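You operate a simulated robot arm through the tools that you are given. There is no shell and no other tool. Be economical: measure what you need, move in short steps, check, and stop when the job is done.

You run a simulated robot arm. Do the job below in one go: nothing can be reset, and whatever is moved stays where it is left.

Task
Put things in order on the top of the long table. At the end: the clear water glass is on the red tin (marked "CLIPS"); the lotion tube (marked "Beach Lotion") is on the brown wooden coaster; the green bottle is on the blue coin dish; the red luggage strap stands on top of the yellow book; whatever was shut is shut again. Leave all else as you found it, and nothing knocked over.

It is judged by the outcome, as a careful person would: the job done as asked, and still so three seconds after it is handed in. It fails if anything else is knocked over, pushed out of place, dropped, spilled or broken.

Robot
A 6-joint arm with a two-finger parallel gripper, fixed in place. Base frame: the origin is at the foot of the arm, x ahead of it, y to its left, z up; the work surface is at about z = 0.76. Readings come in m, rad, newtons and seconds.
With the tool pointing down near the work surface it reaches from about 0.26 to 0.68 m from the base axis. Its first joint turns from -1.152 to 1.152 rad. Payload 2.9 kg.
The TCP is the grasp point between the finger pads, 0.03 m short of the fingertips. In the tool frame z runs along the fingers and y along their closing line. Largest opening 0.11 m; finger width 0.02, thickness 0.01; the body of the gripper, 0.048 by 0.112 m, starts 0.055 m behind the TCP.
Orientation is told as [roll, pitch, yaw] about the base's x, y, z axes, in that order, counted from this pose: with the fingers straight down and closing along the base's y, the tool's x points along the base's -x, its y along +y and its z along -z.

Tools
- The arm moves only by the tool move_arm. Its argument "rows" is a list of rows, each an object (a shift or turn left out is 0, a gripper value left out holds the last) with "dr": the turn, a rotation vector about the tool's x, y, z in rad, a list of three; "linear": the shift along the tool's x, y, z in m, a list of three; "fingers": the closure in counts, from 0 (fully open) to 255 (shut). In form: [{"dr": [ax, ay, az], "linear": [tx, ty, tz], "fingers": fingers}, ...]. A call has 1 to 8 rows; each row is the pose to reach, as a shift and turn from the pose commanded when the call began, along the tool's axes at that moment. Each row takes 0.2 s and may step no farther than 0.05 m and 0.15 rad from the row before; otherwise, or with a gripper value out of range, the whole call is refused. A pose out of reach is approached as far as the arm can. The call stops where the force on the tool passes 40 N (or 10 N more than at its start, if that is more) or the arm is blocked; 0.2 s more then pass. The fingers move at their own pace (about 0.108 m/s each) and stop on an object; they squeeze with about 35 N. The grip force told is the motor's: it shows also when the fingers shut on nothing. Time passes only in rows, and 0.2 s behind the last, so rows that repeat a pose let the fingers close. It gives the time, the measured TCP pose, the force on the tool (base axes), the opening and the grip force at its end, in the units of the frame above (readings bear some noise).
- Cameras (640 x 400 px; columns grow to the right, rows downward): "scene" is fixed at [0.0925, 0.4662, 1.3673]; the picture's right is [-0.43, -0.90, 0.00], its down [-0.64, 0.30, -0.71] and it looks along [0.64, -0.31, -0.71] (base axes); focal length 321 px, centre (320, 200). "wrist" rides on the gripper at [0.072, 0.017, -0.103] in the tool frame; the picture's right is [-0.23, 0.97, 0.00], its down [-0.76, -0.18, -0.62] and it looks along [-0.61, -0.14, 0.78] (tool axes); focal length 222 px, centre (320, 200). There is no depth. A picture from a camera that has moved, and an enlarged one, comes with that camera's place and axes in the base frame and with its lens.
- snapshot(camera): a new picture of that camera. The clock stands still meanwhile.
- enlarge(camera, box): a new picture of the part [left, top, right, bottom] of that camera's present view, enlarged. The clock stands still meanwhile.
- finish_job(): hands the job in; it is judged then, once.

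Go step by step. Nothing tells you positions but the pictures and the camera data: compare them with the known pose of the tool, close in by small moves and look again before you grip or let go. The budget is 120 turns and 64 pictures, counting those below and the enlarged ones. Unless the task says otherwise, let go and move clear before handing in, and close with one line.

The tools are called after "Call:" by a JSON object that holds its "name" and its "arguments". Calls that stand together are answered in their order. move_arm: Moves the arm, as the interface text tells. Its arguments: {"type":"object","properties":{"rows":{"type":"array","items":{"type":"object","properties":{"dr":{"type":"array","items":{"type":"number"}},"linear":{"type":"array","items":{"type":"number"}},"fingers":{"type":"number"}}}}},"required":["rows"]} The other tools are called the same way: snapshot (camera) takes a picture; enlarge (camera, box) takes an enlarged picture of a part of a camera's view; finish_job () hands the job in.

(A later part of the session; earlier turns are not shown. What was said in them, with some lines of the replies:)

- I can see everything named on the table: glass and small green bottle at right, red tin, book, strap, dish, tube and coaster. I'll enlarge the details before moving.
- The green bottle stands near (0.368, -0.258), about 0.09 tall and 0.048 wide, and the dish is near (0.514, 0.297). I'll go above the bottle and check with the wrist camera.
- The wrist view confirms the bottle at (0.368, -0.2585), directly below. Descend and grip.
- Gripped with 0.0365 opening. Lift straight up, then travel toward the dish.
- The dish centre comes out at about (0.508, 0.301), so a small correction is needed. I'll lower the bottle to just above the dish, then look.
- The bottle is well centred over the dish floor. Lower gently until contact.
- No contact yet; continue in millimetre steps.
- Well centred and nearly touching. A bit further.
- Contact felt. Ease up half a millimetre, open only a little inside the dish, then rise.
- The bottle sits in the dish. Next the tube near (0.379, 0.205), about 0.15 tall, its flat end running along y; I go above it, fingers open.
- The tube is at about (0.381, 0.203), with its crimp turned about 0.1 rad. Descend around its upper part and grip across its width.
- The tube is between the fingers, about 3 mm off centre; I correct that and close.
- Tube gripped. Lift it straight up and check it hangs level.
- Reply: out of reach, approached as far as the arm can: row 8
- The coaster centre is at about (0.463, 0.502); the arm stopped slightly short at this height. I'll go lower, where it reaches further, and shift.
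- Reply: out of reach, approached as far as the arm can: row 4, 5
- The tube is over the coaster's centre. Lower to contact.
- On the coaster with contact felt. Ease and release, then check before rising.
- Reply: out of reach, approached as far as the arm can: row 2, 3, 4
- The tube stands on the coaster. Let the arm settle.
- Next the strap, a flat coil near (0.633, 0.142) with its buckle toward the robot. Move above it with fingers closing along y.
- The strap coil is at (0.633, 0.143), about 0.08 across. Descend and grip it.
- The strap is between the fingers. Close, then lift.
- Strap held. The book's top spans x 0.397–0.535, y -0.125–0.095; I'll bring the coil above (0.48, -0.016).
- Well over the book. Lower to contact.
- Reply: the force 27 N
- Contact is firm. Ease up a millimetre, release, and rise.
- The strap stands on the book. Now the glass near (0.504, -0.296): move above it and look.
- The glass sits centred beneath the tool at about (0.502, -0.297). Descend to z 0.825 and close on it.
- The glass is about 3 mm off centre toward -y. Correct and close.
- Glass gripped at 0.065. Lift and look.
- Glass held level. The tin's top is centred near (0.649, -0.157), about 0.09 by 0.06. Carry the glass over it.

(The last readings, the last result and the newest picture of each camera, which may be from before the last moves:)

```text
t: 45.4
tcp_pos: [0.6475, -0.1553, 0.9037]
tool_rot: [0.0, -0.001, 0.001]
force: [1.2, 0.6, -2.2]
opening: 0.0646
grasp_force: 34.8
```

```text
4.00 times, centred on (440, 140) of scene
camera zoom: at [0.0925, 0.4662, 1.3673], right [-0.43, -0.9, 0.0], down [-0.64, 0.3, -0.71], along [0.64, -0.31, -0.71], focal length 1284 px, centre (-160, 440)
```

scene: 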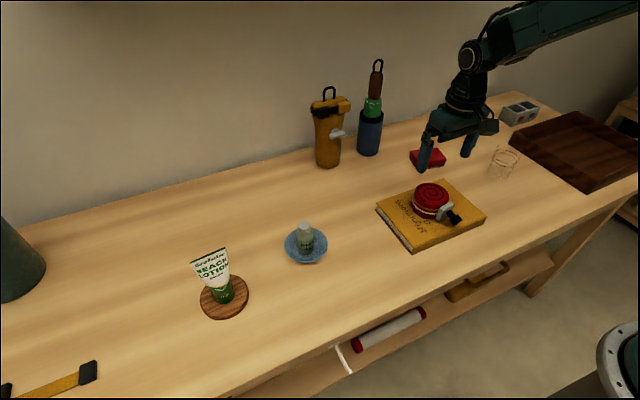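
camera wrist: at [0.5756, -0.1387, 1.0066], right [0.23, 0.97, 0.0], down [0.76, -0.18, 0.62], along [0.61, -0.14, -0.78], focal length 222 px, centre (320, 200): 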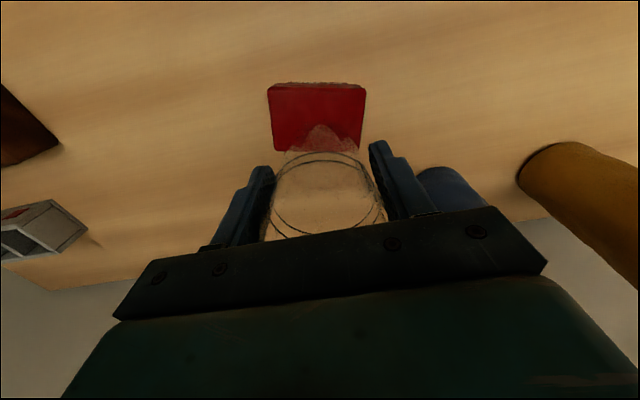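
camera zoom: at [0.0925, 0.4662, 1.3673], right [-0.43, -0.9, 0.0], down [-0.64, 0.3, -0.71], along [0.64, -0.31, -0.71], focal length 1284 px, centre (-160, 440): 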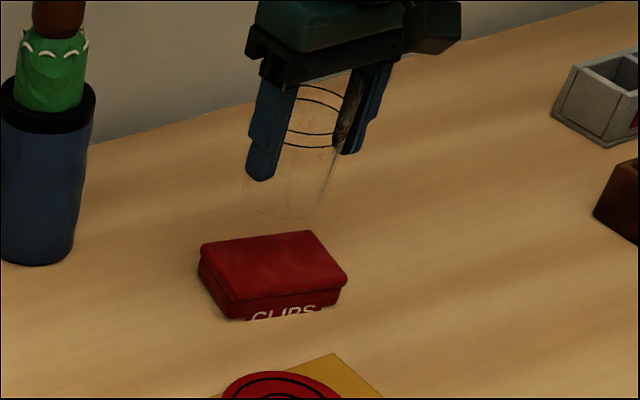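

The wrist view agrees: tin centre (0.649, -0.158). Lower to just above it and check.

Call:
{"name": "move_arm", "arguments": {"rows": [{"linear": [0, -0.002, 0.02]}, {"linear": [0, -0.002, 0.035]}, {"linear": [0, -0.002, 0.046]}, {"linear": [0, -0.002, 0.046]}]}}

Call:
{"name": "enlarge", "arguments": {"camera": "scene", "box": [380, 110, 480, 172]}}

Call:
{"name": "snapshot", "arguments": {"camera": "wrist"}}

```text
t: 46.4
tcp_pos: [0.6455, -0.1585, 0.8575]
tool_rot: [0.0, 0.001, 0.001]
force: [-0.7, 0.2, -1.7]
opening: 0.0645
grasp_force: 35.3
```

```text
6.40 times, centred on (430, 141) of scene
camera zoom: at [0.0925, 0.4662, 1.3673], right [-0.43, -0.9, 0.0], down [-0.64, 0.3, -0.71], along [0.64, -0.31, -0.71], focal length 2054 px, centre (-384, 578)
```

zoom: 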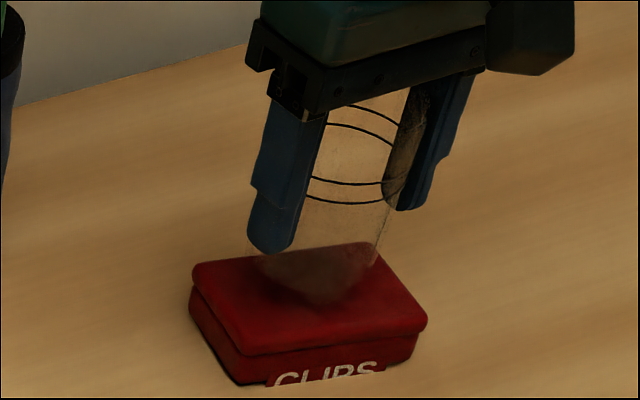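

```text
20 pictures are left
camera wrist: at [0.574, -0.1408, 0.96], right [0.23, 0.97, 0.0], down [0.76, -0.18, 0.62], along [0.61, -0.14, -0.78], focal length 222 px, centre (320, 200)
```

wrist: 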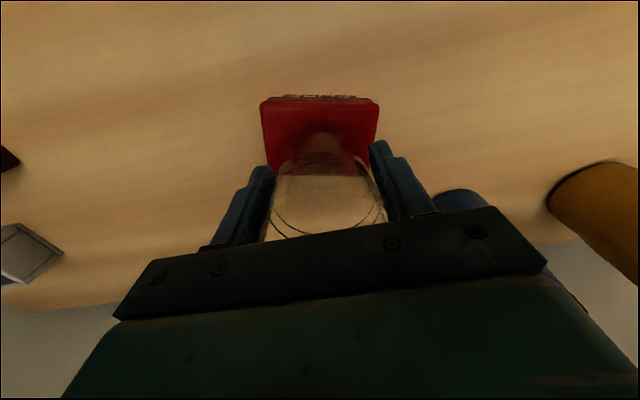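

Aligned. Lower in small steps until contact.

Call:
{"name": "move_arm", "arguments": {"rows": [{"linear": [0, 0, 0.002]}, {"linear": [0, 0, 0.004]}, {"linear": [0, 0, 0.006]}, {"linear": [0, 0, 0.006]}]}}

```text
t: 47.4
tcp_pos: [0.6463, -0.1582, 0.8534]
tool_rot: [-0.001, -0.003, 0.005]
force: [-3.7, 1.7, 12.5]
opening: 0.0644
grasp_force: 35.2
```

Contact at once. Check it visually before releasing.

Call:
{"name": "enlarge", "arguments": {"camera": "scene", "box": [380, 110, 480, 172]}}

```text
6.40 times, centred on (430, 141) of scene
camera zoom: at [0.0922, 0.4663, 1.3673], right [-0.43, -0.9, 0.0], down [-0.64, 0.3, -0.71], along [0.64, -0.31, -0.71], focal length 2054 px, centre (-384, 578)
```

zoom: 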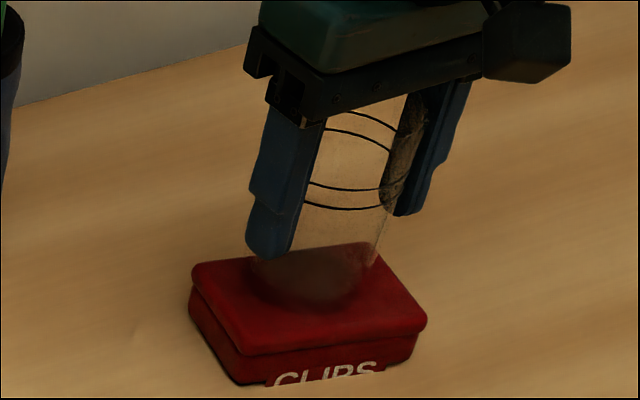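

I want to be sure where the glass base is on the tin's lid, so one close wrist view first.

Call:
{"name": "enlarge", "arguments": {"camera": "wrist", "box": [240, 80, 400, 240]}}

```text
2.50 times, centred on (320, 160) of wrist
camera zoom: at [0.5742, -0.1413, 0.9563], right [0.22, 0.97, 0.0], down [0.76, -0.18, 0.63], along [0.61, -0.14, -0.78], focal length 555 px, centre (320, 300)
```

zoom: 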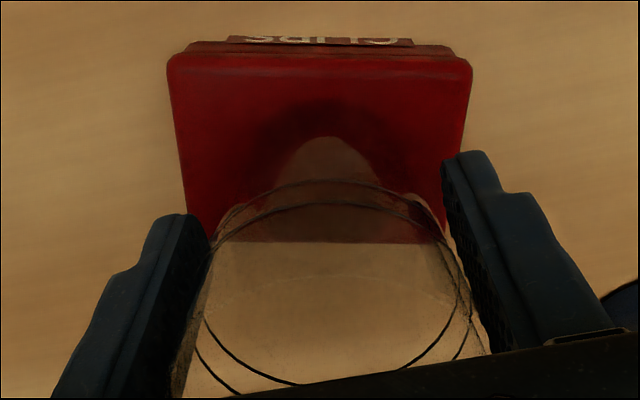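

The glass rings show its axis about 14 mm beyond the TCP, so its base sits too near the lid's far edge. Lift 6 mm, shift 14 mm back toward the robot, and look again.

Call:
{"name": "move_arm", "arguments": {"rows": [{"linear": [0, 0, -0.004]}, {"linear": [0, 0, -0.008]}, {"linear": [0.007, 0, -0.008]}, {"linear": [0.014, 0, -0.008]}, {"linear": [0.014, 0, -0.006]}]}}

Call:
{"name": "enlarge", "arguments": {"camera": "wrist", "box": [240, 80, 400, 240]}}

Call:
{"name": "enlarge", "arguments": {"camera": "scene", "box": [390, 120, 470, 170]}}

```text
t: 48.6
tcp_pos: [0.6322, -0.1595, 0.8583]
tool_rot: [-0.001, 0.0, 0.001]
force: [-0.8, 0.1, -2.0]
opening: 0.0644
grasp_force: 35.0
```

```text
2.50 times, centred on (320, 160) of wrist
camera zoom: at [0.5599, -0.1413, 0.961], right [0.23, 0.97, 0.0], down [0.76, -0.18, 0.62], along [0.61, -0.14, -0.78], focal length 555 px, centre (320, 300)
```

zoom: 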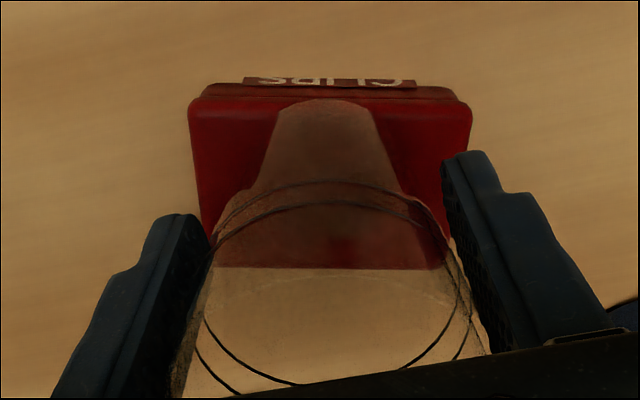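

```text
8.00 times, centred on (430, 145) of scene
camera zoom: at [0.0925, 0.4662, 1.3673], right [-0.43, -0.9, 0.0], down [-0.64, 0.3, -0.71], along [0.64, -0.31, -0.71], focal length 2567 px, centre (-560, 640)
```

zoom: 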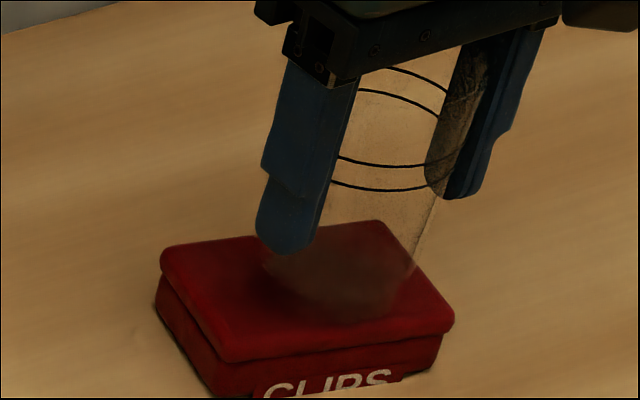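

Now the base is slightly near the front by about 5 mm. Shift 5 mm forward and 4 mm left, then set down.

Call:
{"name": "move_arm", "arguments": {"rows": [{"linear": [-0.003, 0.002, 0]}, {"linear": [-0.005, 0.004, 0]}, {"linear": [-0.005, 0.004, 0.002]}, {"linear": [-0.005, 0.004, 0.004]}, {"linear": [-0.005, 0.004, 0.005]}, {"linear": [-0.005, 0.004, 0.005]}]}}

```text
t: 50.0
tcp_pos: [0.6375, -0.1541, 0.8548]
tool_rot: [0.001, -0.002, 0.002]
force: [-1.7, 1.6, 3.2]
opening: 0.0643
grasp_force: 35.2
```

Call:
{"name": "move_arm", "arguments": {"rows": [{"linear": [0, 0, 0.0007]}, {"linear": [0, 0, 0.0007]}]}}

Call:
{"name": "enlarge", "arguments": {"camera": "scene", "box": [390, 120, 470, 170]}}

Call:
{"name": "enlarge", "arguments": {"camera": "wrist", "box": [240, 80, 400, 240]}}

```text
t: 50.6
tcp_pos: [0.6373, -0.1546, 0.8538]
tool_rot: [-0.001, -0.004, 0.001]
force: [-0.6, 0.1, 11.3]
opening: 0.0643
grasp_force: 35.2
```

```text
8.00 times, centred on (430, 145) of scene
camera zoom: at [0.0923, 0.4662, 1.3673], right [-0.43, -0.9, 0.0], down [-0.64, 0.3, -0.71], along [0.64, -0.31, -0.71], focal length 2567 px, centre (-560, 640)
```

zoom: 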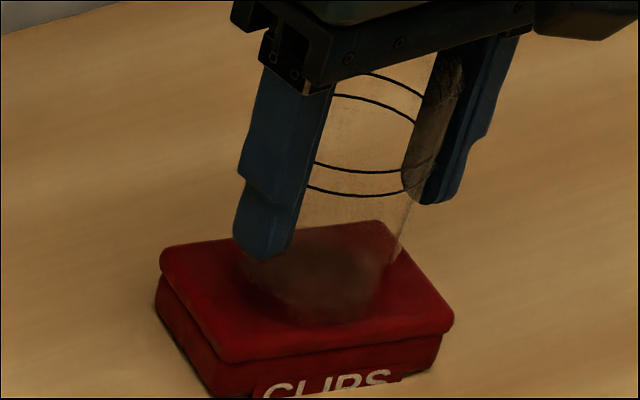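

```text
2.50 times, centred on (320, 160) of wrist
camera zoom: at [0.5652, -0.137, 0.9562], right [0.23, 0.97, 0.0], down [0.76, -0.18, 0.63], along [0.61, -0.14, -0.78], focal length 555 px, centre (320, 300)
```

zoom: 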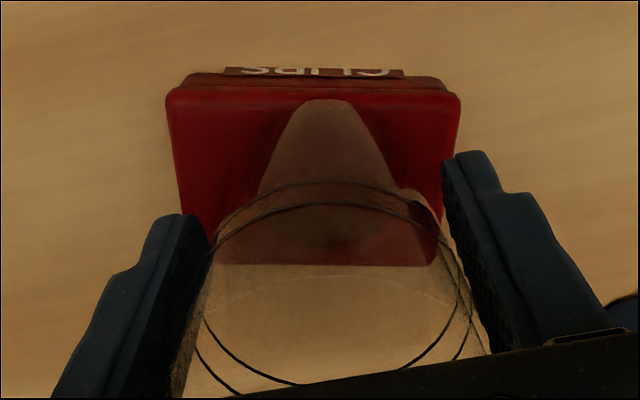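

The base now lies centred on the lid by both views, in light contact. Release gradually.

Call:
{"name": "move_arm", "arguments": {"rows": [{"linear": [0, 0, -0.001]}, {"linear": [0, 0, -0.001], "fingers": 85}, {"linear": [0, 0, -0.001], "fingers": 50}, {"linear": [0, 0, -0.001], "fingers": 20}, {"linear": [0, 0, -0.001], "fingers": 0}, {"linear": [0, 0, -0.001]}]}}

Call:
{"name": "enlarge", "arguments": {"camera": "scene", "box": [380, 100, 480, 172]}}

```text
t: 52.0
tcp_pos: [0.6363, -0.1544, 0.854]
tool_rot: [-0.001, 0.0, 0.002]
force: [0.5, 0.4, 0.5]
opening: 0.1098
grasp_force: 0.0
```

```text
5.56 times, centred on (430, 136) of scene
camera zoom: at [0.0925, 0.4662, 1.3673], right [-0.43, -0.9, 0.0], down [-0.64, 0.3, -0.71], along [0.64, -0.31, -0.71], focal length 1783 px, centre (-291, 556)
```

zoom: 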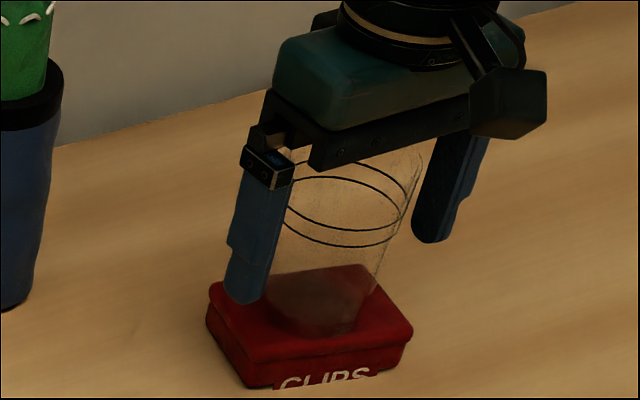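

The glass stands upright on the tin. Rise straight up and retreat.

Call:
{"name": "move_arm", "arguments": {"rows": [{"linear": [0, 0, -0.02]}, {"linear": [0, 0, -0.05]}, {"linear": [0, 0, -0.08]}, {"linear": [0, 0, -0.11]}, {"linear": [0.04, 0, -0.13]}, {"linear": [0.085, 0, -0.14]}, {"linear": [0.13, 0, -0.15]}, {"linear": [0.175, 0, -0.16]}]}}

Call:
{"name": "snapshot", "arguments": {"camera": "scene"}}

Call:
{"name": "enlarge", "arguments": {"camera": "scene", "box": [360, 100, 520, 200]}}

Call:
{"name": "snapshot", "arguments": {"camera": "wrist"}}

```text
t: 53.8
tcp_pos: [0.4624, -0.1525, 1.0144]
tool_rot: [-0.001, -0.001, 0.001]
force: [0.3, -0.1, 0.4]
opening: 0.11
grasp_force: 0.1
```

```text
12 pictures are left
```

scene: 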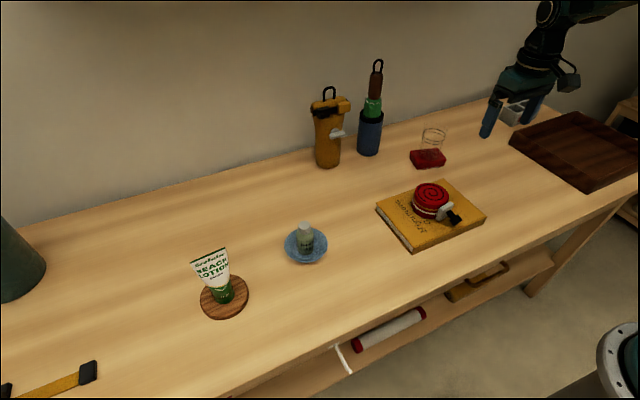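

```text
4.00 times, centred on (440, 150) of scene
camera zoom: at [0.0925, 0.4662, 1.3673], right [-0.43, -0.9, 0.0], down [-0.64, 0.3, -0.71], along [0.64, -0.31, -0.71], focal length 1284 px, centre (-160, 400)
```

zoom: 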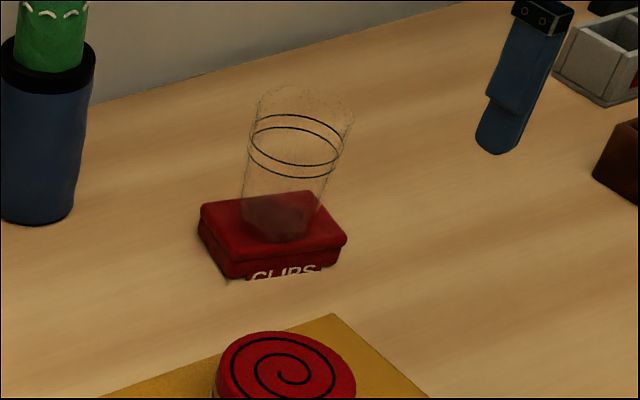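

```text
10 pictures are left
camera wrist: at [0.3895, -0.1353, 1.1174], right [0.22, 0.97, 0.0], down [0.76, -0.18, 0.62], along [0.61, -0.14, -0.78], focal length 222 px, centre (320, 200)
```

wrist: 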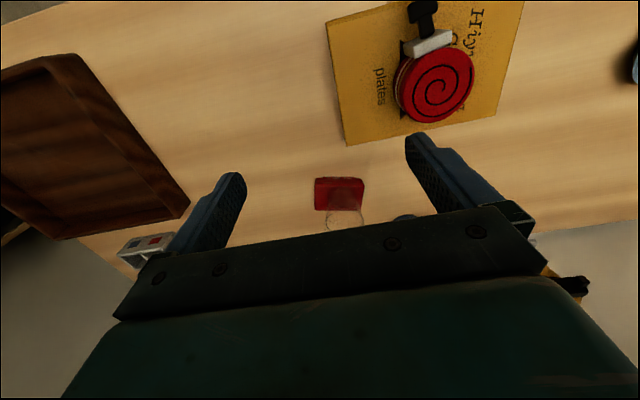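

The final views show the glass on the tin, the tube on the coaster, the bottle in the dish and the strap on the book. Nothing else has moved, nothing was opened, and the arm is clear, so I'm handing in.

Call:
{"name": "finish_job", "arguments": {}}

```text
The job is handed in.
```

All four items are in their places and standing, the arm is clear, and nothing else on the table was moved or opened.
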